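You operate a simulated robot arm through the tools that you are given. There is no shell and no other tool.

You run a simulated robot arm. Do the job below in one go: nothing can be reset, and whatever is moved stays where it is left.

JOB
Switch the parts wash off, move the green banded sleeve to the white tray and drain the tub.
Fine: switch off first; rest the lid on the blue mat, then back on.
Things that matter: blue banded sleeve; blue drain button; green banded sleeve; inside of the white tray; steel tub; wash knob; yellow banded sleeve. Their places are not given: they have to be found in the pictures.

The check looks at the end state, three seconds after you hand in, the way a careful person would. Anything else that was tipped, shoved, dropped, spilled or broken makes it a failure. Lids that push on must go on centred and level and be pressed home; caps that screw on are set level and turned clockwise until they are tight.

ROBOT AND FRAMES
A 6-joint arm with a two-finger parallel gripper, fixed in place. Base frame: the origin is at the foot of the arm, x ahead of it, y to its left, z up; the work surface is at about z = 0.9. Readings come in m, degrees, newtons and seconds.
With the tool pointing down near the work surface it reaches from about 0.24 to 0.64 m from the base axis. Its first joint turns from -66.0 to 66.0 degrees. Payload 2.7 kg.
The tool frame sits at the grasp point between the pads (the TCP): z along the fingers, y along the line on which they close. The tips reach 0.023 m beyond it. Largest opening 0.094 m; finger width 0.038, thickness 0.01; the body of the gripper, 0.054 by 0.096 m, starts 0.039 m behind the TCP.
Orientation is that of the tool frame in the base frame, as a unit quaternion [w, x, y, z]. With the fingers straight down and closing along the base's y, the tool's x points along the base's -x, its y along +y and its z along -z.

CONTROLS
- The arm moves only by the tool step_arm. Its argument "deltas" is text: rows parted by semicolons, each of 6 numbers parted by spaces: the shift along the tool's x, y, z in mm, then the turn, a rotation vector about the tool's x, y, z in degrees. In form: x y z wx wy wz; .... A call has 1 to 20 rows; each row shifts and turns the commanded pose from where the row before left it, along the tool's axes as they then stand. "gripper" is the gripper command, from -1 (shut) to 1 (fully open), values between in proportion, set as the call begins (left out, the last holds). A row lasts 0.2 s, in which the tool goes at most 0.05 m and 8.6 degrees; a call with a longer step from one row to the next is refused whole, and so is a gripper value outside its range. Where a pose cannot be reached the arm comes as near as it can. A force on the tool above 40 N (or 10 N above the force at the start of the call, whichever is more), or a blocked arm, ends the call early, and 0.2 s more pass. The fingers move at their own pace (about 0.045 m/s each) and stop on an object; they squeeze with about 34 N. The grip force told is the motor's: it shows also when the fingers shut on nothing. Time passes only in rows, and 0.2 s behind the last, so rows that do not move let the fingers close. The reply holds the time, the measured pose of the TCP, the force on the tool along the base axes, the opening and the grip force, in the units named above and with some noise, with the torque about the TCP (base axes, N m) and any sound that the robot's microphone picked up.
- Cameras (640 x 400 px; columns grow to the right, rows downward): "scene" is fixed at [0.0596, -0.4172, 1.42]; the picture's right is [0.91, -0.42, 0.00], its down [-0.18, -0.38, -0.91] and it looks along [0.38, 0.82, -0.42] (base axes); focal length 335 px, centre (320, 200). "wrist" rides on the gripper at [0.086, 0.016, -0.075] in the tool frame; the picture's right is [-0.18, 0.98, 0.00], its down [-0.58, -0.11, -0.81] and it looks along [-0.79, -0.15, 0.59] (tool axes); focal length 243 px, centre (320, 200).
- get_image(camera): a new picture of that camera. No time passes.
- measure_at(camera, pixels): for up to 12 pixels [column, row] of the newest picture of that camera ("zoom" is the newest enlarged one), the place [x, y, z] in the base frame of the surface seen there, good to about 0.002 m. No time passes.
- close_up(camera, box): a new picture of the part [left, top, right, bottom] of that camera's present view, enlarged. No time passes.
- close_job(): hands the job in; it is judged then, once.

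Leave the gripper open and the arm clear of the work at the hand-in unless told otherwise.

The tools are called after "Emit:" as a command line: name --argument value ..., lists and objects as JSON in quotes. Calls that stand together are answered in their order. step_arm: Moves the arm, as the interface text tells. Its arguments: {"type":"object","properties":{"deltas":{"type":"string"},"gripper":{"type":"number"}},"required":["deltas"]} The other tools are called the same way: get_image (camera) takes a picture; measure_at (camera, pixels) gives the place of the surface under pixels of a picture; close_up (camera, box) takes an enlarged picture of a part of a camera's view; close_job () hands the job in.

At the start:

```text
clock: 0.0
tcp_pos: [0.2912, 0.209, 1.3051]
tool_rot: [0.0, -0.001, 1.0, 0.002]
contact_force: [-0.7, 0.6, 0.2]
ft_torque: [0.01, 0.02, -0.01]
width: 0.0939
grip_force: 0.2
```

scene: 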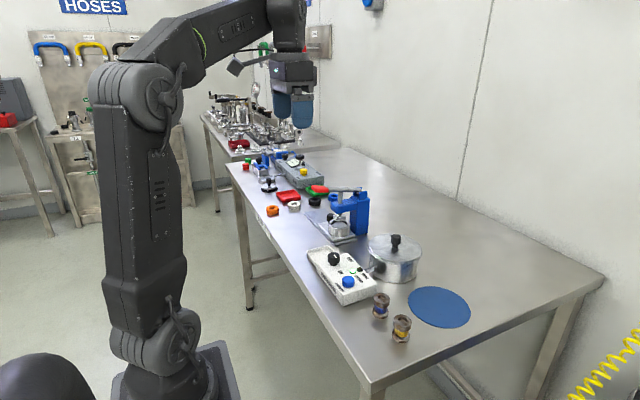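
wrist: 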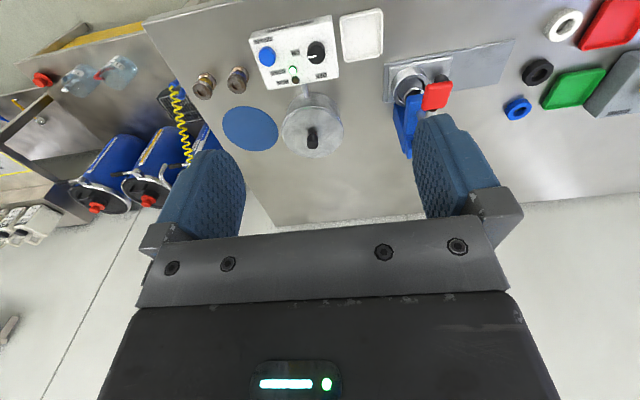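

I see a control box with a black knob and a blue button, a lidded steel tub, a blue mat, two banded sleeves (blue and yellow), and a white tray. The green sleeve isn't visible, so it is probably in the tub. I'll take close-ups first.

Emit:
close_up --camera "scene" --box '[290, 170, 490, 350]'

Emit:
close_up --camera "wrist" --box '[180, 0, 420, 170]'

```text
2.22 times, centred on (390, 260) of scene
```

zoom: 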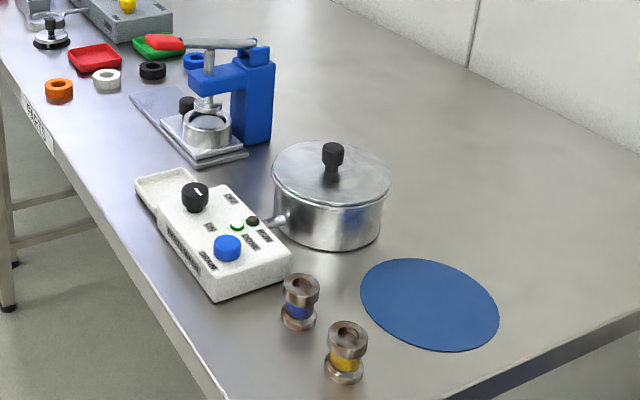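

```text
2.35 times, centred on (300, 85) of wrist
```

zoom: 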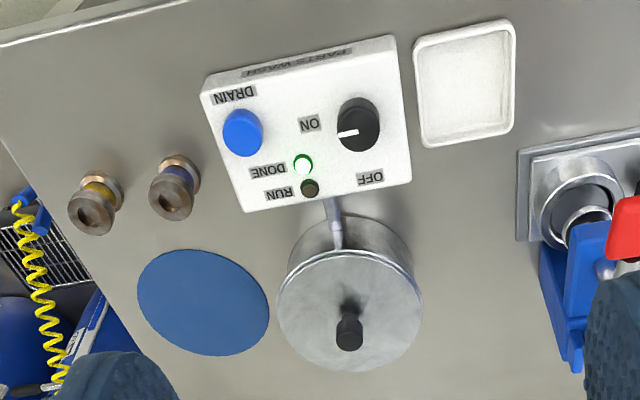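

The newest zoom is from the wrist camera. It shows the pointer at ON, the DONE light lit and the OFF label further around the knob. I'll measure the key points.

Emit:
measure_at --camera "zoom" --pixels '[[358, 110], [340, 133], [310, 124], [370, 179], [243, 125], [303, 163], [465, 85], [419, 47], [505, 27], [512, 128], [427, 142], [390, 60]]'

Emit:
measure_at --camera "zoom" --pixels '[[349, 340], [350, 320], [283, 300], [418, 305], [350, 368], [345, 255], [203, 302], [335, 225], [95, 210], [170, 195], [140, 300], [267, 305]]'

Emit:
close_up --camera "scene" --box '[300, 230, 400, 310]'

```text
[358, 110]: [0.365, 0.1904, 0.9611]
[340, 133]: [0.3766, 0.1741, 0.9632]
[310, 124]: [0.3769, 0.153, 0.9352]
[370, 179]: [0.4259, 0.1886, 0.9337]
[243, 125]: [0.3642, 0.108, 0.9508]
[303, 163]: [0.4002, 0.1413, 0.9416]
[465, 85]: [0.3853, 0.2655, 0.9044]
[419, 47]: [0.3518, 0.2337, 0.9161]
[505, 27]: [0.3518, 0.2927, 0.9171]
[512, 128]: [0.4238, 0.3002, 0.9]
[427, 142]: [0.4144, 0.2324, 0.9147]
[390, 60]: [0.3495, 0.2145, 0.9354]
```

```text
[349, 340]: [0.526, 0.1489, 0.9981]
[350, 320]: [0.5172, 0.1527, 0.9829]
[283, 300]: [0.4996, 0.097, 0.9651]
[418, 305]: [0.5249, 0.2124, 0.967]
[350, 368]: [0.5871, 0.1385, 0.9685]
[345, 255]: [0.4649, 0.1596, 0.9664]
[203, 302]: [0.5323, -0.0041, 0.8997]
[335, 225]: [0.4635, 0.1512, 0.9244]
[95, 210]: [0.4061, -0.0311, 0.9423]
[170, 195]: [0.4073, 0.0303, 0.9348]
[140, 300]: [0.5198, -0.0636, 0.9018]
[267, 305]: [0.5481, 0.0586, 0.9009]
```

```text
5.00 times, centred on (350, 270) of scene
```

zoom: 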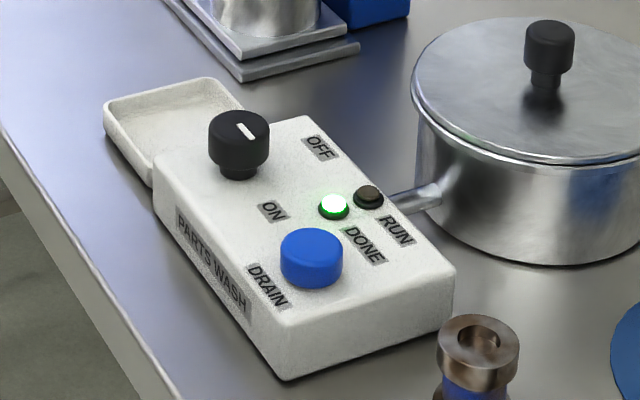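

I'll measure the knob, button and tub handle in this zoom.

Emit:
measure_at --camera "zoom" --pixels '[[238, 125], [254, 139], [214, 127], [264, 127], [240, 113], [240, 145], [240, 170], [311, 245], [285, 245], [338, 245], [311, 265], [415, 200]]'

Emit:
measure_at --camera "zoom" --pixels '[[550, 30], [528, 35], [572, 35], [550, 60], [550, 80], [500, 160], [150, 125], [112, 110], [207, 82], [240, 185], [320, 150], [272, 210]]'

```text
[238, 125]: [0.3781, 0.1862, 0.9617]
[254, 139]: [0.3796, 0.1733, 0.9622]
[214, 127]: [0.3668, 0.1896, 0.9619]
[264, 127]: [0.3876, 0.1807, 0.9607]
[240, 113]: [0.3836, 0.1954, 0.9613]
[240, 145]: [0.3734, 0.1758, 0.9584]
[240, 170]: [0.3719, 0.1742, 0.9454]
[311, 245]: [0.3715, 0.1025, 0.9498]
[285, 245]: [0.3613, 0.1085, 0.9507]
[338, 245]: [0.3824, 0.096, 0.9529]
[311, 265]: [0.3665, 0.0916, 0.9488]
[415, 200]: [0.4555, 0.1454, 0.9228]
```

```text
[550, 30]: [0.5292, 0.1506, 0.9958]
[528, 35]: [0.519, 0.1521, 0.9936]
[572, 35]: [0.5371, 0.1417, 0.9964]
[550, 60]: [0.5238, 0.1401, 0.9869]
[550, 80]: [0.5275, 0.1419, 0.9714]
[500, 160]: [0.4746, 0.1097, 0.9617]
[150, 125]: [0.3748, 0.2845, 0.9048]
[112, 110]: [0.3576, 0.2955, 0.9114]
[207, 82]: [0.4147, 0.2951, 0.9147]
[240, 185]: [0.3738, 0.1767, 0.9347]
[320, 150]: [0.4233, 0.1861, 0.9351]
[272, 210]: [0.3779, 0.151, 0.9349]
```

The knob centre is about (0.377, 0.186) with its top at z 0.962. It points to ON (toward -y), and OFF is toward +x, so it needs about +90° about base z. I'll move above the knob.

Emit:
step_arm --deltas "-10.7 -2.9 34 0 0 0; -10.7 -2.9 34 0 0 0; -10.7 -2.9 34 0 0 0; -10.7 -2.9 34 0 0 0; -10.7 -2.9 34 0 0 0; -10.7 -2.9 34 0 0 0; -10.7 -2.9 34 0 0 0; -10.7 -2.9 34 0 0 0; 0 0 0 0 0 0" --gripper 1

Emit:
get_image --camera "wrist"

Emit:
get_image --camera "scene"

```text
clock: 2.0
tcp_pos: [0.3761, 0.1886, 1.0339]
tool_rot: [0.001, -0.001, 1.0, 0.001]
contact_force: [0.8, 0.3, 0.5]
ft_torque: [0.0, 0.01, 0.03]
width: 0.0941
grip_force: 0.0
```

```text
taken
```

wrist: 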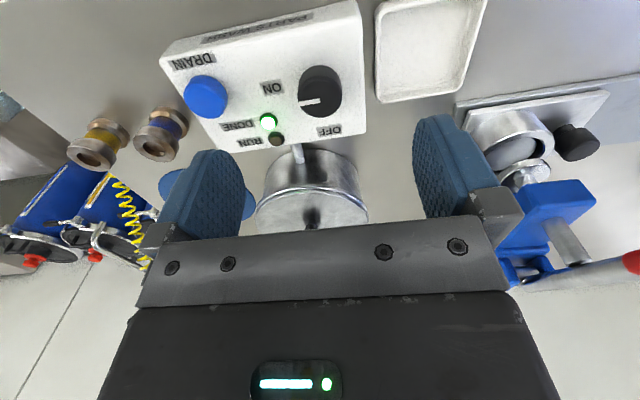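

```text
taken
```

scene: 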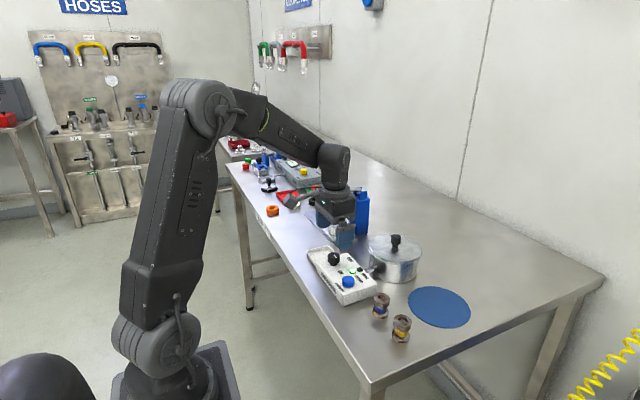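

I'm above the knob. I'll measure it from this closer view.

Emit:
measure_at --camera "wrist" --pixels '[[320, 68], [301, 82], [340, 82], [320, 100], [301, 102], [318, 100], [208, 82], [208, 97], [188, 95], [226, 95], [330, 131], [274, 87]]'

Emit:
close_up --camera "wrist" --box '[240, 40, 400, 160]'

```text
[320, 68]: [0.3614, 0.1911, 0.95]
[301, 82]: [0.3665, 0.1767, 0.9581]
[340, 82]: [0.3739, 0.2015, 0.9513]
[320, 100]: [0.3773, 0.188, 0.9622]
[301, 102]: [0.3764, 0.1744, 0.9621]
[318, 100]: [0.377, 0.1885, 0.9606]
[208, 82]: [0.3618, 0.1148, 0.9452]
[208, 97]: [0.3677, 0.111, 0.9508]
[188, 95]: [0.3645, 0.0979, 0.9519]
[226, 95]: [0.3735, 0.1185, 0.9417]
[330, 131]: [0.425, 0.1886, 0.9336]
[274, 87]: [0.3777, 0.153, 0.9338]
```

```text
3.33 times, centred on (320, 100) of wrist
```

zoom: 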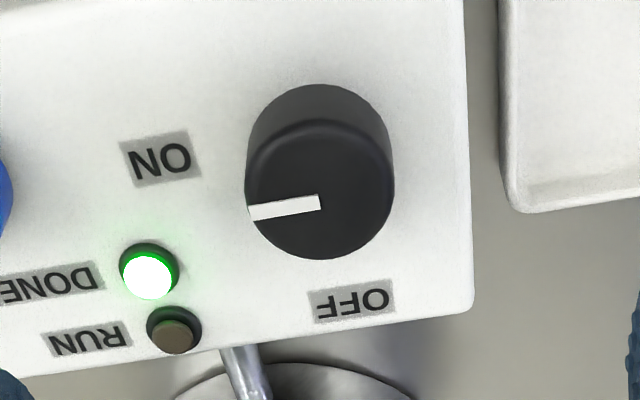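

The knob centre is (0.377, 0.188), with the pointer straight at -y. I'll descend so the tips reach about z 0.942, then close on the knob.

Emit:
step_arm --deltas "-1 -0.5 20 0 0 0; 0 0 20 0 0 0; 0 0 16 0 0 0; 0 0 12 0 0 0; 0 0 0 0 0 0" --gripper 1

Emit:
step_arm --deltas "0 0 0 0 0 0; 0 0 0 0 0 0; 0 0 0 0 0 0; 0 0 0 0 0 0; 0 0 0 0 0 0; 0 0 0 0 0 0" --gripper -1

```text
clock: 3.2
tcp_pos: [0.3763, 0.1871, 0.9638]
tool_rot: [0.001, 0.0, 1.0, 0.0]
contact_force: [-0.1, 0.1, -0.2]
ft_torque: [0.04, 0.01, -0.02]
width: 0.094
grip_force: 0.0
```

```text
clock: 4.6
tcp_pos: [0.3766, 0.1879, 0.9655]
tool_rot: [0.001, -0.001, 1.0, 0.001]
contact_force: [-2.0, 14.6, -3.9]
ft_torque: [-0.01, -0.22, 0.01]
width: 0.0298
grip_force: 45.0
```

I've gripped the knob (width 0.030). Now I'll turn it counter-clockwise from above, which is negative about tool z, starting with half the turn.

Emit:
step_arm --deltas "0 0 0 0 0 -7.5; 0 0 0 0 0 -7.5; 0 0 0 0 0 -7.5; 0 0 0 0 0 -7.5; 0 0 0 0 0 -7.5; 0 0 0 0 0 -7.5"

Emit:
get_image --camera "scene"

```text
clock: 6.0
tcp_pos: [0.3768, 0.1864, 0.9653]
tool_rot: [0.001, -0.384, 0.923, 0.001]
contact_force: [-6.3, 20.6, -9.2]
ft_torque: [0.77, -0.95, 0.01]
width: 0.0299
grip_force: 44.9
```

```text
taken
```

scene: 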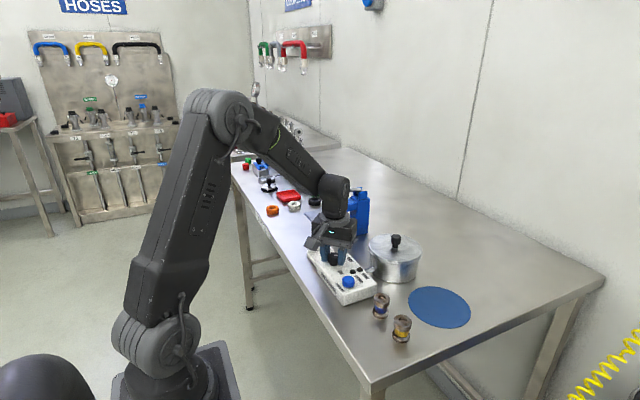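

The turn is at 45° and a side force of about 20 N in +y has built up. I'll shift 1.5 mm toward +y to relieve it.

Emit:
step_arm --deltas "-1 1 0 0 0 0; 0 0 0 0 0 0"

```text
clock: 6.6
tcp_pos: [0.3767, 0.188, 0.965]
tool_rot: [-0.001, -0.383, 0.924, -0.001]
contact_force: [-10.5, 11.3, -4.0]
ft_torque: [0.75, -0.77, 0.03]
width: 0.0297
grip_force: 44.2
```

The force is lower now. I'll make one more small correction and then turn the remaining 45°.

Emit:
step_arm --deltas "0 1 0 0 0 0; 0 0 0 0 0 -7.5; 0 0 0 0 0 -7.5; 0 0 0 0 0 -7.5; 0 0 0 0 0 -7.5; 0 0 0 0 0 -7.5; 0 0 0 0 0 -7.5; 0 0 0 0 0 0"

Emit:
close_up --camera "scene" --box '[300, 230, 400, 310]'

```text
clock: 8.4
tcp_pos: [0.3783, 0.1866, 0.9651]
tool_rot: [0.0, 0.708, -0.707, 0.001]
contact_force: [14.3, -28.3, -4.9]
ft_torque: [0.23, -0.02, -0.08]
width: 0.0297
grip_force: 45.4
```

```text
5.00 times, centred on (350, 270) of scene
```

zoom: 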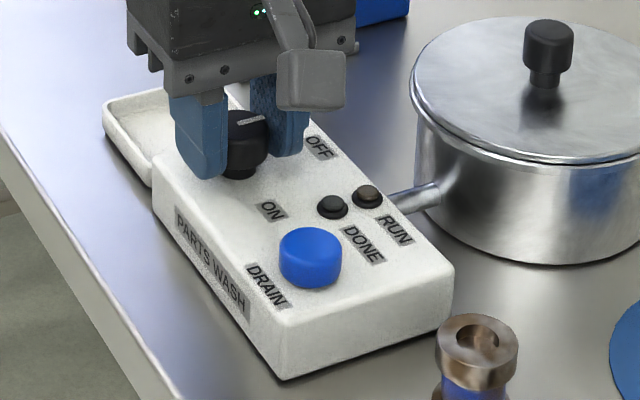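

DONE has gone out and the pointer seems to face OFF. I'll relieve the side force and open.

Emit:
step_arm --deltas "1.5 -1 0 0 0 0; 0 0 0 0 0 0"

Emit:
step_arm --deltas "0 0 0 0 0 0; 0 0 0 0 0 0; 0 0 0 0 0 0; 0 0 0 0 0 0; 0 0 0 0 0 0" --gripper 0.4

Emit:
step_arm --deltas "0 0 -20 0 0 0; 0 0 -30 0 0 0; 0 0 -40 0 0 0; 0 0 -40 0 0 0; 0 0 0 0 0 0"

Emit:
get_image --camera "wrist"

Emit:
close_up --camera "scene" --box '[300, 230, 400, 310]'

```text
clock: 9.0
tcp_pos: [0.3771, 0.1885, 0.9644]
tool_rot: [0.0, 0.708, -0.707, 0.0]
contact_force: [6.1, -17.1, 2.0]
ft_torque: [-1.29, 0.25, -0.06]
width: 0.0297
grip_force: 45.0
```

```text
clock: 10.2
tcp_pos: [0.3784, 0.188, 0.9647]
tool_rot: [-0.002, 0.708, -0.707, -0.001]
contact_force: [1.8, 0.5, -0.6]
ft_torque: [0.01, 0.02, 0.03]
width: 0.0658
grip_force: 0.1
```

```text
clock: 11.4
tcp_pos: [0.3777, 0.1844, 1.0947]
tool_rot: [0.0, -0.707, 0.707, 0.001]
contact_force: [0.2, -1.3, -0.9]
ft_torque: [-0.03, 0.01, 0.01]
width: 0.0656
grip_force: 0.0
```

```text
taken
```

wrist: 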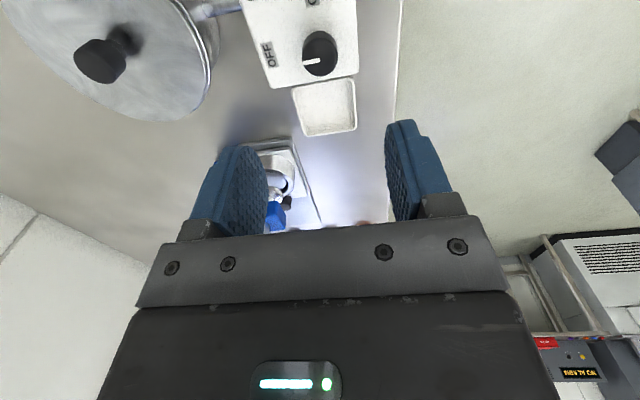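

```text
5.00 times, centred on (350, 270) of scene
```

zoom: 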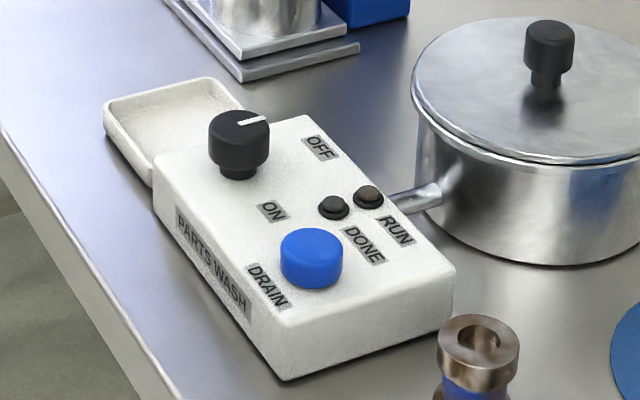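

The knob now points to OFF and both lights are out. I'll rotate the tool back by 90° and then move above the tub lid.

Emit:
step_arm --deltas "0 0 0 0 0 7.5; 0 0 0 0 0 7.5; 0 0 0 0 0 7.5; 0 0 0 0 0 7.5; 0 0 0 0 0 7.5; 0 0 0 0 0 7.5; 0 0 0 0 0 7.5; 0 0 0 0 0 7.5; 0 0 0 0 0 7.5; 0 0 0 0 0 7.5; 0 0 0 0 0 7.5; 0 0 0 0 0 7.5; -25 -6 0 0 0 0; -25 -6 0 0 0 0; -25 -6 0 0 0 0; -25 -6 0 0 0 0; 0 0 0 0 0 0" --gripper 0.4

Emit:
get_image --camera "wrist"

```text
clock: 15.0
tcp_pos: [0.479, 0.1649, 1.0949]
tool_rot: [0.001, -0.001, 1.0, 0.002]
contact_force: [0.0, -0.5, 0.2]
ft_torque: [-0.02, 0.02, 0.0]
width: 0.066
grip_force: 0.0
```

```text
taken
```

wrist: 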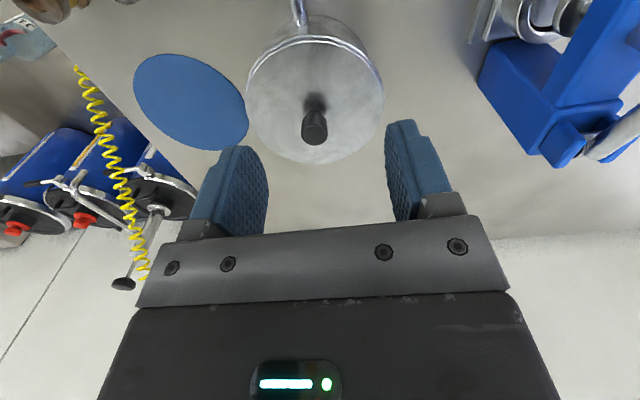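

I'll measure the lid edge and handle from here.

Emit:
measure_at --camera "wrist" --pixels '[[315, 122], [315, 132], [304, 122], [326, 122], [314, 103], [250, 90], [379, 98], [303, 45], [313, 159], [275, 140], [355, 143], [340, 90]]'

Emit:
close_up --camera "wrist" --box '[230, 20, 400, 180]'

Emit:
measure_at --camera "wrist" --pixels '[[190, 102], [137, 85], [245, 115], [165, 57], [215, 148], [299, 20]]'

```text
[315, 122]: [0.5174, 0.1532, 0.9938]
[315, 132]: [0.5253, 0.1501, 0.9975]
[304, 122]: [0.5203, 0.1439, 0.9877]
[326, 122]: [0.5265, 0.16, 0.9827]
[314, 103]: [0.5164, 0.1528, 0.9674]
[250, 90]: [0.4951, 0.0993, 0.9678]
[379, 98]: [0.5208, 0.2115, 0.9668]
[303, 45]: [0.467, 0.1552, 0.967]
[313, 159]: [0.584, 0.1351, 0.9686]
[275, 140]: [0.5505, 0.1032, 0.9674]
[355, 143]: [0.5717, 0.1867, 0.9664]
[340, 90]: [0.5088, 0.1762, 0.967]
```

```text
2.50 times, centred on (315, 100) of wrist
```

zoom: 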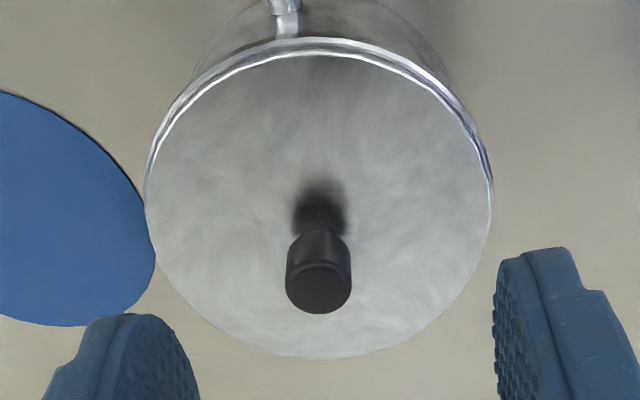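

```text
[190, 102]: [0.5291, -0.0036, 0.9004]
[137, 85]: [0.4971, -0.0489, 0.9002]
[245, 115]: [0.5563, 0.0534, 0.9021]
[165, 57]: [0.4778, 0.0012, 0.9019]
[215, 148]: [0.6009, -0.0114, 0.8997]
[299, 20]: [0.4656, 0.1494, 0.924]
```

The handle centre is about (0.527, 0.150), with its top at 0.998 and the lid surface at 0.967. The mat centre is about (0.539, -0.005). I'll align over the handle and lower to TCP z of about 0.995, then check before closing.

Emit:
step_arm --deltas "-24 -7.5 0 0 0 0; -24 -7.5 0 0 0 0; 0 0 30 0 0 0; 0 0 30 0 0 0; 0 0 25 0 0 0; 0 0 0 0 0 0"

Emit:
get_image --camera "wrist"

```text
clock: 16.4
tcp_pos: [0.5254, 0.1486, 1.0108]
tool_rot: [0.001, -0.001, 1.0, 0.0]
contact_force: [-0.2, 0.3, -0.1]
ft_torque: [-0.02, -0.02, -0.02]
width: 0.0657
grip_force: 0.0
```

```text
taken
```

wrist: 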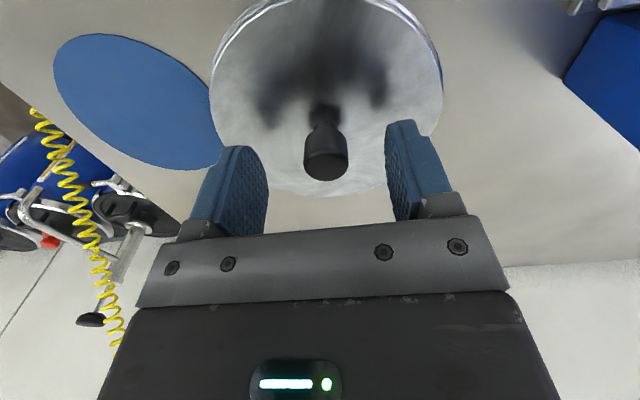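

The alignment looks good. I'll lower 15 mm and close.

Emit:
step_arm --deltas "-1.5 1 8 0 0 0; 0 0 7 0 0 0; 0 0 0 0 0 0"

Emit:
step_arm --deltas "0 0 0 0 0 0; 0 0 0 0 0 0; 0 0 0 0 0 0; 0 0 0 0 0 0; 0 0 0 0 0 0" --gripper -1

Emit:
get_image --camera "wrist"

Emit:
close_up --camera "scene" --box '[310, 190, 450, 300]'

```text
clock: 17.2
tcp_pos: [0.528, 0.1491, 0.9952]
tool_rot: [0.0, -0.001, 1.0, 0.001]
contact_force: [-0.5, 0.5, 0.6]
ft_torque: [-0.03, 0.0, 0.0]
width: 0.0659
grip_force: 0.1
```

```text
clock: 18.4
tcp_pos: [0.5274, 0.1484, 0.9959]
tool_rot: [0.001, -0.001, 1.0, 0.0]
contact_force: [-0.9, -0.5, 0.1]
ft_torque: [-0.13, 0.0, 0.01]
width: 0.0232
grip_force: 33.7
heard: snap
```

```text
taken
```

wrist: 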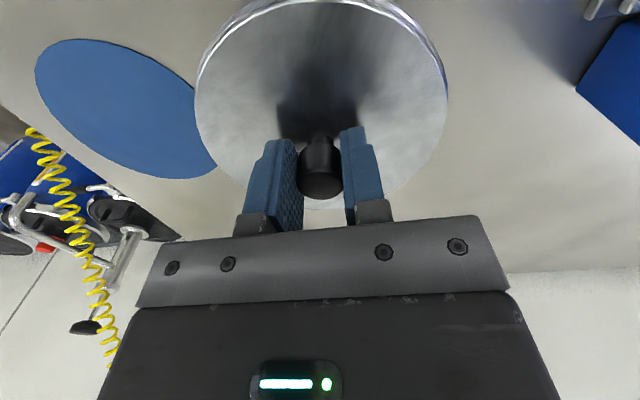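

```text
3.64 times, centred on (380, 245) of scene
```

zoom: 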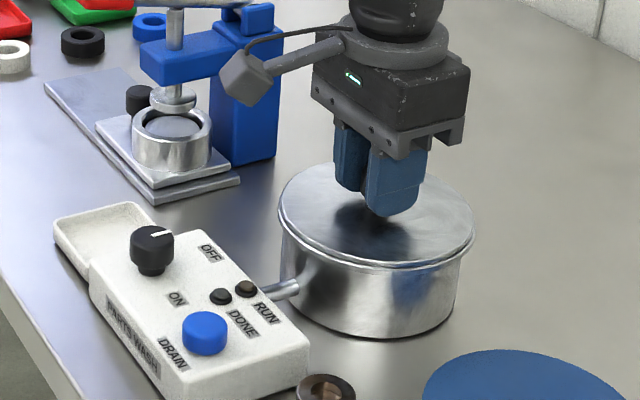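

I've gripped the handle (width 0.023) and heard a "snap". I'll lift slowly and watch the force.

Emit:
step_arm --deltas "0 0 -2 0 0 0; 0 0 -2 0 0 0; 0 0 -2 0 0 0; 0 0 0 0 0 0"

Emit:
close_up --camera "scene" --box '[310, 190, 450, 300]'

```text
clock: 19.4
tcp_pos: [0.5289, 0.1497, 1.0012]
tool_rot: [0.001, 0.0, 1.0, 0.001]
contact_force: [-0.3, 0.7, -1.7]
ft_torque: [-0.01, -0.02, -0.02]
width: 0.0232
grip_force: 34.0
```

```text
3.64 times, centred on (380, 245) of scene
```

zoom: 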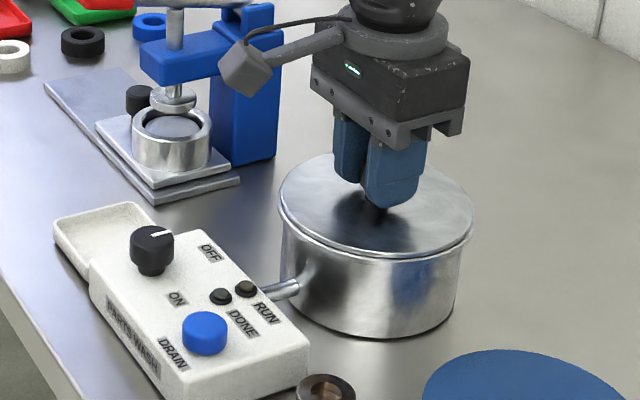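

There is a load of about 1.7 N, which fits a light lid coming free. I'll lift further.

Emit:
step_arm --deltas "0 0 -8 0 0 0; 0 0 -15 0 0 0; 0 0 -20 0 0 0; 0 0 -30 0 0 0; 0 0 -30 0 0 0; 0 0 0 0 0 0"

Emit:
get_image --camera "scene"

Emit:
close_up --camera "scene" --box '[310, 170, 470, 300]'

```text
clock: 20.8
tcp_pos: [0.5259, 0.1504, 1.1038]
tool_rot: [0.0, 0.0, 1.0, 0.001]
contact_force: [0.0, 0.1, -1.6]
ft_torque: [-0.02, 0.01, -0.03]
width: 0.0232
grip_force: 33.9
```

```text
taken
```

scene: 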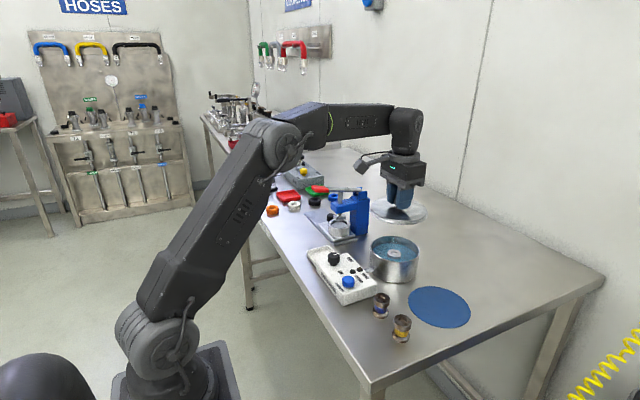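

```text
3.08 times, centred on (390, 235) of scene
```

zoom: 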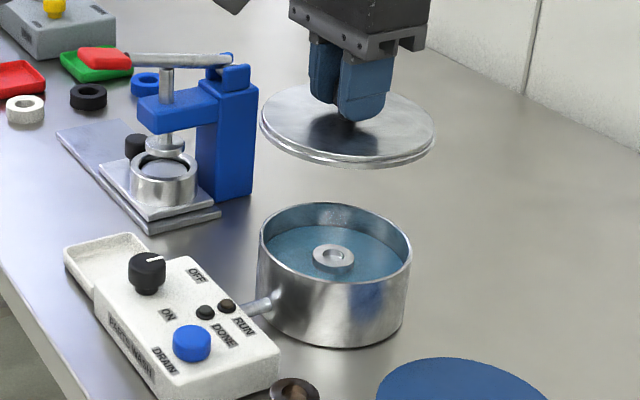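

The lid is off. A sleeve stands upright in the blue liquid at the tub centre. I'll measure the lid edge and tub rim for later, then move toward the mat.

Emit:
measure_at --camera "zoom" --pixels '[[335, 203], [262, 240], [411, 245], [335, 283], [332, 247], [332, 257], [313, 258], [354, 258], [332, 268], [350, 166], [350, 155], [290, 240]]'

Emit:
step_arm --deltas "0 -30 0 0 0 0; 0 -30 0 0 0 0; 0 -30 0 0 0 0; -6 -30 0 0 0 0; -6 -35 0 0 0 0; 0 0 0 0 0 0"

Emit:
get_image --camera "wrist"

Emit:
close_up --camera "scene" --box '[310, 190, 510, 350]'

```text
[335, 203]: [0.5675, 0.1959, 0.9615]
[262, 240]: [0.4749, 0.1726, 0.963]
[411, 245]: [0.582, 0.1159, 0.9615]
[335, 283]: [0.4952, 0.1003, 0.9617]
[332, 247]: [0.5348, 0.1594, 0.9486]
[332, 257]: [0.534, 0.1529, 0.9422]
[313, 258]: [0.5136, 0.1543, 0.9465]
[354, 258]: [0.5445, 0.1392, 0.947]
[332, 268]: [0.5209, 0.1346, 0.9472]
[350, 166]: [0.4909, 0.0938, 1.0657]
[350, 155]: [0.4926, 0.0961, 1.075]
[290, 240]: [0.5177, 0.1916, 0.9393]
```

```text
clock: 22.2
tcp_pos: [0.5408, -0.0068, 1.1052]
tool_rot: [0.001, -0.001, 1.0, 0.0]
contact_force: [0.0, 1.1, -1.5]
ft_torque: [-0.02, 0.0, -0.02]
width: 0.0234
grip_force: 34.1
```

```text
taken
```

wrist: 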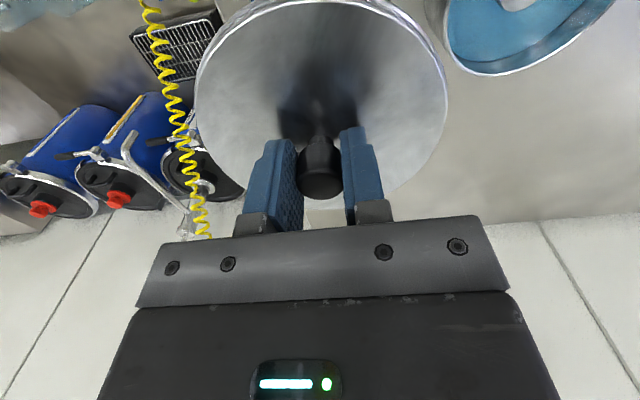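

```text
2.50 times, centred on (410, 270) of scene
```

zoom: 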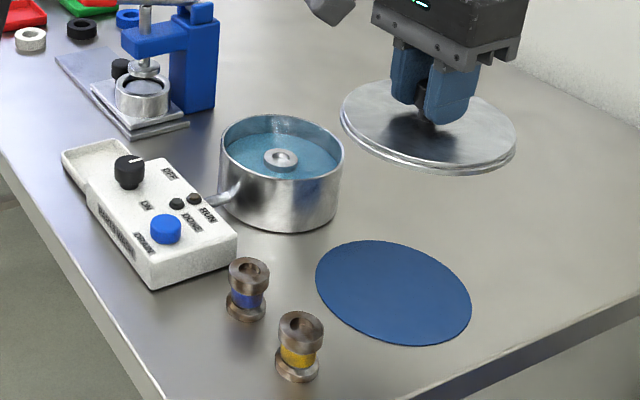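

The lid is over the mat. I'll lower it quickly to about z 0.955, then slowly until contact.

Emit:
step_arm --deltas "1 1.5 40 0 0 0; 0 0 40 0 0 0; 0 0 35 0 0 0; 0 0 25 0 0 0; 0 0 10 0 0 0; 0 0 0 0 0 0"

Emit:
close_up --camera "scene" --box '[350, 220, 510, 340]'

```text
clock: 23.6
tcp_pos: [0.5387, -0.0048, 0.9538]
tool_rot: [0.001, -0.001, 1.0, 0.001]
contact_force: [0.6, 0.1, -1.2]
ft_torque: [-0.03, 0.02, 0.02]
width: 0.0229
grip_force: 33.7
```

```text
3.33 times, centred on (430, 280) of scene
```

zoom: 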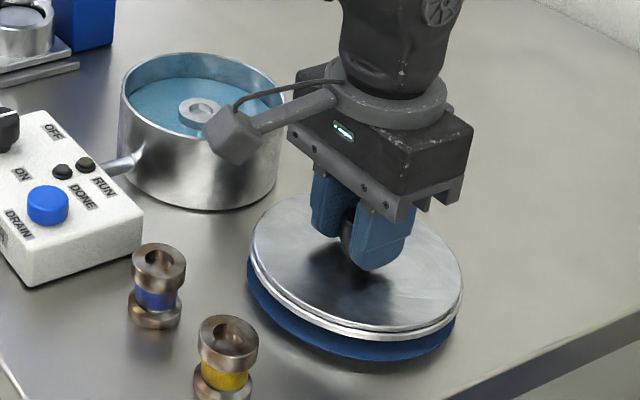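

Emit:
step_arm --deltas "0 0 3 0 0 0; 0 0 3 0 0 0; 0 0 2 0 0 0; 0 0 2 0 0 0; 0 0 0 0 0 0"

```text
clock: 24.8
tcp_pos: [0.5395, -0.0042, 0.9443]
tool_rot: [0.001, -0.001, 1.0, 0.001]
contact_force: [-0.6, -1.2, -1.4]
ft_torque: [0.02, -0.01, -0.01]
width: 0.0231
grip_force: 34.0
```

No contact yet. I'll keep going in 1 mm rows.

Emit:
step_arm --deltas "0 0 1 0 0 0; 0 0 1 0 0 0; 0 0 1 0 0 0; 0 0 1 0 0 0; 0 0 0 0 0 0"

Emit:
close_up --camera "scene" --box '[350, 220, 510, 340]'

```text
clock: 26.0
tcp_pos: [0.5385, -0.0048, 0.9407]
tool_rot: [0.0, -0.001, 1.0, 0.001]
contact_force: [0.2, -0.3, -1.3]
ft_torque: [0.02, 0.03, 0.02]
width: 0.0232
grip_force: 34.2
```

```text
3.33 times, centred on (430, 280) of scene
```

zoom: 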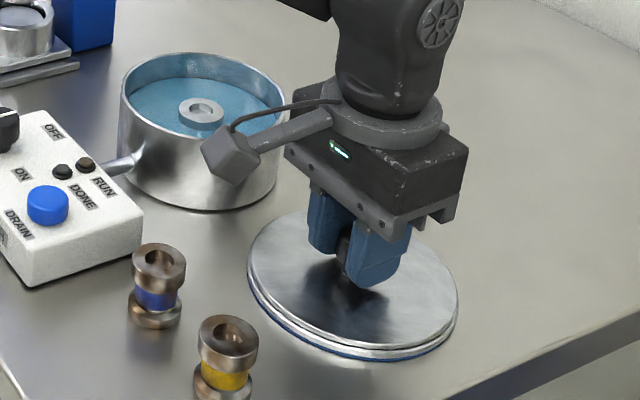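

Emit:
step_arm --deltas "0 0 1 0 0 0; 0 0 1 0 0 0; 0 0 1 0 0 0; 0 0 0 0 0 0"

```text
clock: 27.0
tcp_pos: [0.5398, -0.0028, 0.9401]
tool_rot: [0.004, -0.001, 1.0, 0.0]
contact_force: [-2.5, 2.8, 25.0]
ft_torque: [-0.25, 0.49, -0.03]
width: 0.0235
grip_force: 34.0
```

The lid touched down at z of about 0.940. I'll ease off 2 mm, open the fingers and rise.

Emit:
step_arm --deltas "0 0 -1 0 0 0; 0 0 -0.8 0 0 0; 0 0 0 0 0 0"

Emit:
step_arm --deltas "0 0 0 0 0 0; 0 0 0 0 0 0; 0 0 0 0 0 0; 0 0 0 0 0 0" --gripper 0.3

Emit:
step_arm --deltas "0 0 -10 0 0 0; 0 0 -20 0 0 0; 0 0 -35 0 0 0; 0 0 -45 0 0 0; 0 0 -45 0 0 0; 0 0 0 0 0 0"

Emit:
close_up --camera "scene" --box '[350, 220, 510, 340]'

```text
clock: 27.8
tcp_pos: [0.5398, -0.0044, 0.9407]
tool_rot: [0.001, 0.0, 1.0, 0.002]
contact_force: [3.5, 4.0, 16.1]
ft_torque: [-0.18, -0.77, 0.1]
width: 0.0231
grip_force: 34.4
```

```text
clock: 28.8
tcp_pos: [0.5385, -0.0041, 0.9396]
tool_rot: [0.001, -0.001, 1.0, 0.001]
contact_force: [0.0, -0.3, -0.4]
ft_torque: [0.01, -0.02, 0.02]
width: 0.0613
grip_force: 0.0
```

```text
clock: 30.2
tcp_pos: [0.5392, -0.0043, 1.0945]
tool_rot: [0.001, 0.0, 1.0, 0.002]
contact_force: [-0.1, -0.5, 0.2]
ft_torque: [0.01, 0.02, -0.01]
width: 0.0614
grip_force: 0.1
```

```text
3.33 times, centred on (430, 280) of scene
```

zoom: 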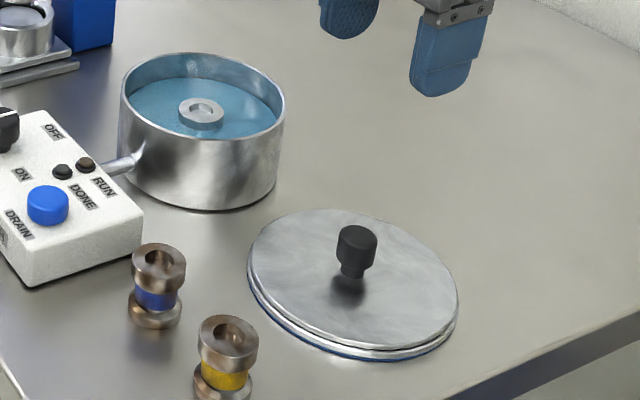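

The lid lies flat on the mat. Next I'll move above and just short of the tub to look at the sleeve.

Emit:
step_arm --deltas "10 30 0 0 0 0; 10 30 0 0 0 0; 10 30 0 0 0 0; 10 30 0 0 0 0; 10 32 0 0 0 0; 0 0 0 0 0 0"

Emit:
get_image --camera "wrist"

Emit:
close_up --camera "wrist" --box '[230, 20, 410, 180]'

```text
clock: 31.6
tcp_pos: [0.4898, 0.146, 1.0965]
tool_rot: [0.0, 0.0, 1.0, 0.002]
contact_force: [0.6, 0.0, -0.2]
ft_torque: [0.0, 0.02, 0.02]
width: 0.0612
grip_force: 0.2
```

```text
taken
```

wrist: 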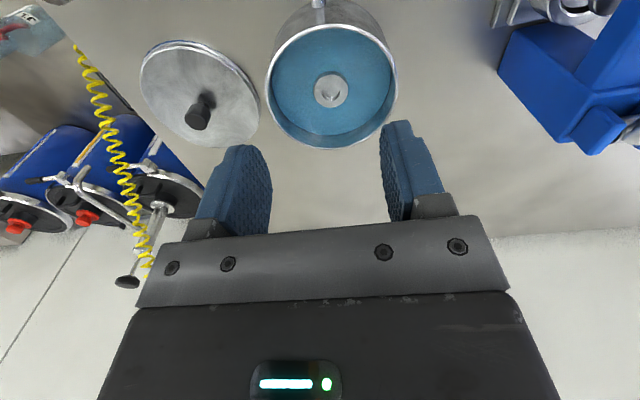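

```text
2.50 times, centred on (320, 100) of wrist
```

zoom: 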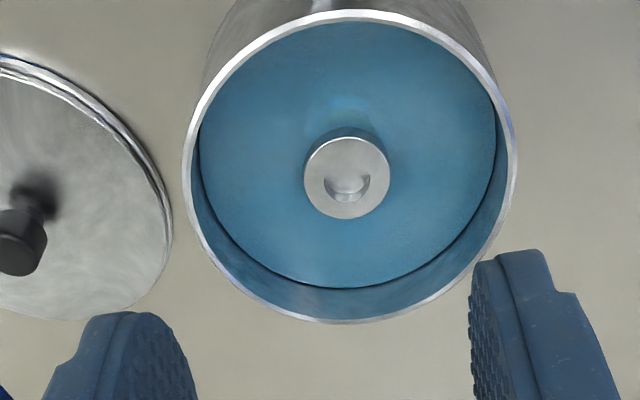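

Emit:
measure_at --camera "zoom" --pixels '[[347, 205], [316, 180], [378, 180], [347, 150], [347, 185], [347, 15], [187, 150], [512, 160], [347, 320], [260, 230], [330, 210], [365, 158]]'

```text
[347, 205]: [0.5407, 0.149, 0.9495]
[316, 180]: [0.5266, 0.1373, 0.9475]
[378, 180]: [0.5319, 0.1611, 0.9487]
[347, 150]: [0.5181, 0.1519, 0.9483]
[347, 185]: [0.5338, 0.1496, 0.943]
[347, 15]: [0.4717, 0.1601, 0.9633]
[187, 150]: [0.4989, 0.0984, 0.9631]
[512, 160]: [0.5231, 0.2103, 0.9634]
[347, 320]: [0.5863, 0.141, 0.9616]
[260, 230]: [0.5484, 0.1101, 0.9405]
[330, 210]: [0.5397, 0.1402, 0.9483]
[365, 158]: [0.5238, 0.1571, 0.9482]
```

The sleeve centre is about (0.530, 0.150), with its top at z 0.948, liquid at 0.940 and rim at 0.962. I'll align and go down in steps.

Emit:
step_arm --deltas "-20 2 0 0 0 0; -20 2 0 0 0 0; 0 0 35 0 0 0; 0 0 35 0 0 0; 0 0 30 0 0 0; 0 0 15 0 0 0; 0 0 0 0 0 0"

Emit:
get_image --camera "wrist"

Emit:
close_up --camera "scene" --box '[310, 190, 470, 310]'

```text
clock: 33.2
tcp_pos: [0.5286, 0.1528, 0.9778]
tool_rot: [0.002, -0.001, 1.0, 0.002]
contact_force: [-0.4, -0.2, -0.4]
ft_torque: [-0.01, 0.01, -0.05]
width: 0.0613
grip_force: 0.1
```

```text
taken
```

wrist: 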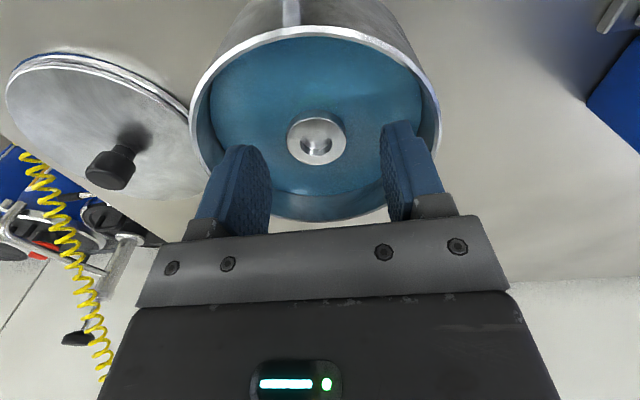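

```text
3.33 times, centred on (390, 250) of scene
```

zoom: 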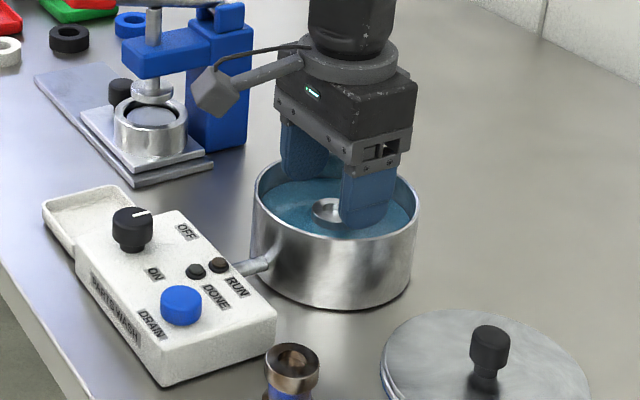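

The alignment is good. I'll descend 33 mm, correcting y by -1.5 mm, and close.

Emit:
step_arm --deltas "-1 -1.5 11 0 0 0; 0 0 11 0 0 0; 0 0 11 0 0 0; 0 0 0 0 0 0"

Emit:
step_arm --deltas "0 0 0 0 0 0; 0 0 0 0 0 0; 0 0 0 0 0 0; 0 0 0 0 0 0; 0 0 0 0 0 0" --gripper -1

```text
clock: 34.2
tcp_pos: [0.5292, 0.1506, 0.9463]
tool_rot: [0.001, -0.002, 1.0, 0.001]
contact_force: [0.3, -0.3, 0.0]
ft_torque: [0.01, 0.01, -0.01]
width: 0.061
grip_force: 0.2
```

```text
clock: 35.4
tcp_pos: [0.5292, 0.1511, 0.9463]
tool_rot: [0.001, -0.001, 1.0, 0.001]
contact_force: [-0.1, -1.0, -0.1]
ft_torque: [-0.05, 0.01, -0.02]
width: 0.0331
grip_force: 34.0
```

I've gripped the sleeve at width 0.033. I'll lift it straight up, first slowly out of the liquid, then clear.

Emit:
step_arm --deltas "0 0 -8 0 0 0; 0 0 -12 0 0 0; 0 0 -15 0 0 0; 0 0 -15 0 0 0; 0 0 -20 0 0 0; 0 0 -20 0 0 0; 0 0 0 0 0 0; 0 0 0 0 0 0"

Emit:
close_up --camera "scene" --box '[310, 170, 470, 290]'

```text
clock: 37.2
tcp_pos: [0.5301, 0.1523, 1.0373]
tool_rot: [0.001, -0.002, 1.0, 0.0]
contact_force: [-0.4, 0.1, -0.5]
ft_torque: [0.01, 0.01, -0.01]
width: 0.0331
grip_force: 33.7
```

```text
3.33 times, centred on (390, 230) of scene
```

zoom: 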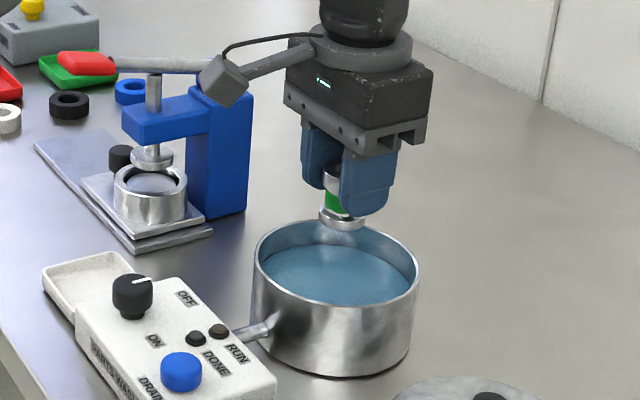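

The band is green, so this is the right sleeve. I'll hold it over the tub for a moment to drip, and measure the press and tray for clearance.

Emit:
step_arm --deltas "0 0 -5 0 0 0; 0 0 -5 0 0 0; 0 0 0 0 0 0; 0 0 0 0 0 0; 0 0 0 0 0 0; 0 0 0 0 0 0; 0 0 0 0 0 0; 0 0 0 0 0 0; 0 0 0 0 0 0; 0 0 0 0 0 0"

Emit:
measure_at --camera "zoom" --pixels '[[45, 265], [100, 238], [90, 275], [130, 257], [70, 300], [190, 110], [135, 110], [150, 252], [345, 228], [150, 190], [80, 265], [55, 285]]'

Emit:
get_image --camera "scene"

```text
clock: 39.4
tcp_pos: [0.5306, 0.1513, 1.0477]
tool_rot: [0.0, 0.0, 1.0, 0.001]
contact_force: [-0.6, 0.1, -0.7]
ft_torque: [-0.01, 0.0, -0.02]
width: 0.033
grip_force: 34.2
```

```text
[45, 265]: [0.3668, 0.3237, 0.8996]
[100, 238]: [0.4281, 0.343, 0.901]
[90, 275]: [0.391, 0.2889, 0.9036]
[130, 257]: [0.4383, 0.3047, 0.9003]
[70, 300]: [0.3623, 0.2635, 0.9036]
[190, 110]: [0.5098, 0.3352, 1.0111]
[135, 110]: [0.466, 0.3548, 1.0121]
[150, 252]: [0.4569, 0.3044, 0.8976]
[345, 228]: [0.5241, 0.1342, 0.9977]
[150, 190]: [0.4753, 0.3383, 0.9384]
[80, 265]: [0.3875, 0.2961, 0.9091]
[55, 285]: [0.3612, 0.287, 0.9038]
```

```text
taken
```

scene: 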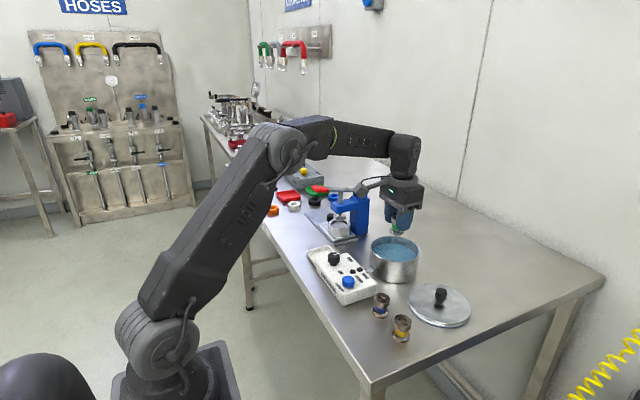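

Before heading to the tray I'll check the clearance to the press lever.

Emit:
close_up --camera "scene" --box '[290, 170, 410, 260]'

```text
4.44 times, centred on (350, 215) of scene
```

zoom: 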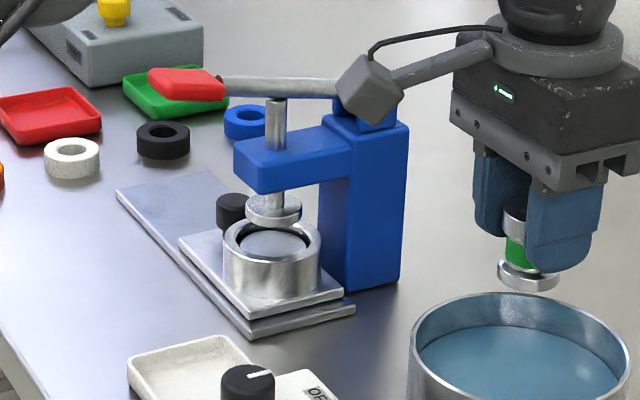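

Emit:
measure_at --camera "zoom" --pixels '[[150, 85], [220, 90], [185, 85], [330, 85], [240, 165], [120, 195], [235, 330], [130, 360], [190, 345], [245, 350], [200, 380], [345, 130]]'

```text
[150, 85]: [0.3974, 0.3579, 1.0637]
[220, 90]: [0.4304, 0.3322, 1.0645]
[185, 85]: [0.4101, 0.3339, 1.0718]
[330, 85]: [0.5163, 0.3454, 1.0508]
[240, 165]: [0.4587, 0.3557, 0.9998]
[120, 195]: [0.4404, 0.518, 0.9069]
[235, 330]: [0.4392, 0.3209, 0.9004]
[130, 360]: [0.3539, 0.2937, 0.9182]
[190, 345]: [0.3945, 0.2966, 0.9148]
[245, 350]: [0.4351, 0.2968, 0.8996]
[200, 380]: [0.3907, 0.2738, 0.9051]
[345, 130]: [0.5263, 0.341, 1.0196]
```

The red lever sits at about x 0.40–0.43, y ≥ 0.33, z 1.065. I'll bring the tool back in x, rotate it 90° so the gripper is narrow toward the lever, then move over the tray centre at about (0.383, 0.264).

Emit:
step_arm --deltas "30 0 -5 0 0 0; 30 0 -5 0 0 0; 30 0 0 0 0 0; 30 0 0 0 0 0; 27 0 0 0 0 0; 0 0 0 0 0 -7.5; 0 0 0 0 0 -7.5; 0 0 0 0 0 -7.5; 0 0 0 0 0 -7.5; 0 0 0 0 0 -7.5; 0 0 0 0 0 -7.5; 0 0 0 0 0 -7.5; 0 0 0 0 0 -7.5; 0 0 0 0 0 -7.5; 0 0 0 0 0 -7.5; 0 0 0 0 0 -7.5; 0 0 0 0 0 -7.5; 0 0 0 0 0 0"

Emit:
step_arm --deltas "-25 0 0 0 0 0; -25 0 0 0 0 0; -25 0 0 0 0 0; -25 0 0 0 0 0; -12 0 0 0 0 0; 0 0 0 0 0 0; 0 0 0 0 0 0"

Emit:
get_image --camera "wrist"

Emit:
close_up --camera "scene" --box '[290, 170, 410, 290]'

```text
clock: 43.2
tcp_pos: [0.3826, 0.1507, 1.0558]
tool_rot: [-0.001, 0.709, -0.706, 0.0]
contact_force: [0.4, 0.1, -0.4]
ft_torque: [0.0, 0.01, 0.0]
width: 0.0332
grip_force: 33.6
```

```text
clock: 44.8
tcp_pos: [0.3831, 0.2629, 1.055]
tool_rot: [-0.001, 0.708, -0.706, 0.0]
contact_force: [0.1, 0.7, -0.7]
ft_torque: [0.01, -0.01, -0.02]
width: 0.0333
grip_force: 34.0
```

```text
taken
```

wrist: 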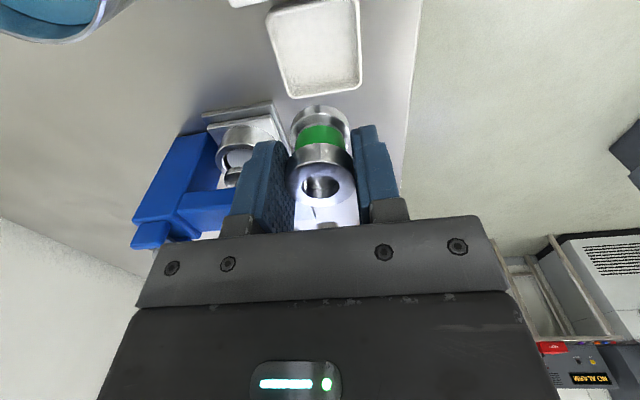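

```text
3.33 times, centred on (350, 230) of scene
```

zoom: 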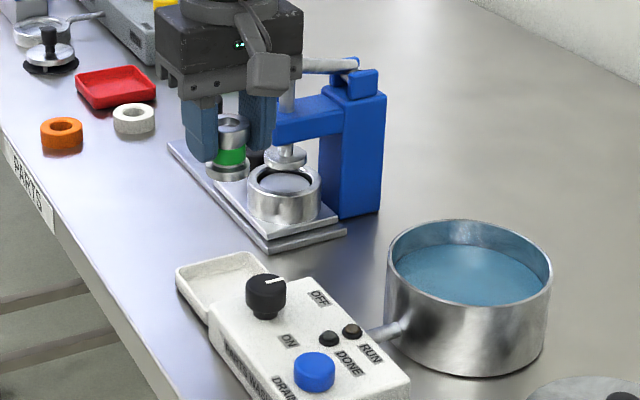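

I'm over the tray. I'll re-measure the tray from the wrist view.

Emit:
measure_at --camera "wrist" --pixels '[[268, 12], [288, 94], [357, 86], [356, 5], [315, 50], [285, 20], [345, 15], [295, 85], [350, 78]]'

```text
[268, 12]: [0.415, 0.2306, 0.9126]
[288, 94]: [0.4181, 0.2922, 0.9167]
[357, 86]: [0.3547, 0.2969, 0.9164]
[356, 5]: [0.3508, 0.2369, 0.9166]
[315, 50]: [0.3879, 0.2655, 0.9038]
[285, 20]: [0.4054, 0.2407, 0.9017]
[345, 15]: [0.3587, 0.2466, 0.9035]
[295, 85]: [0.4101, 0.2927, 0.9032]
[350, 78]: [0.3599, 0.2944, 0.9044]
```

The tray centre is (0.3845, 0.265), floor at about 0.903. I'll lower to z 0.955, then slowly.

Emit:
step_arm --deltas "-2 -1 30 0 0 0; 0 0 30 0 0 0; 0 0 25 0 0 0; 0 0 15 0 0 0; 0 0 0 0 0 0"

Emit:
step_arm --deltas "0 0 2 0 0 0; 0 0 2 0 0 0; 0 0 2 0 0 0; 0 0 1 0 0 0; 0 0 1 0 0 0; 0 0 0 0 0 0"

Emit:
close_up --camera "scene" --box '[290, 200, 390, 280]'

```text
clock: 46.0
tcp_pos: [0.3832, 0.2637, 0.9564]
tool_rot: [0.0, 0.708, -0.706, -0.001]
contact_force: [-0.1, -0.5, -1.4]
ft_torque: [0.01, -0.01, 0.02]
width: 0.0331
grip_force: 33.8
```

```text
clock: 47.4
tcp_pos: [0.3823, 0.265, 0.9483]
tool_rot: [-0.001, 0.708, -0.706, 0.001]
contact_force: [0.0, -1.0, -1.8]
ft_torque: [-0.03, -0.01, -0.02]
width: 0.0327
grip_force: 34.0
```

```text
5.00 times, centred on (340, 240) of scene
```

zoom: 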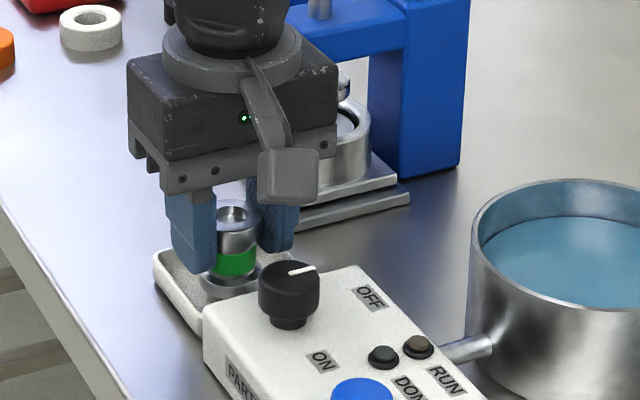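

No contact yet. I'll continue in 1 mm rows.

Emit:
step_arm --deltas "0 0 1 0 0 0; 0 0 1 0 0 0; 0 0 1 0 0 0; 0 0 0 0 0 0"

```text
clock: 48.4
tcp_pos: [0.3842, 0.2645, 0.9458]
tool_rot: [-0.001, 0.708, -0.707, -0.001]
contact_force: [-0.2, -0.4, -1.5]
ft_torque: [-0.01, 0.0, 0.03]
width: 0.0333
grip_force: 33.3
```

Emit:
step_arm --deltas "0 0 1 0 0 0; 0 0 1 0 0 0; 0 0 0 0 0 0"

```text
clock: 49.2
tcp_pos: [0.3841, 0.2654, 0.9447]
tool_rot: [-0.001, 0.708, -0.707, 0.0]
contact_force: [-5.1, -0.1, 13.0]
ft_torque: [-0.05, 0.28, -0.05]
width: 0.0327
grip_force: 33.8
```

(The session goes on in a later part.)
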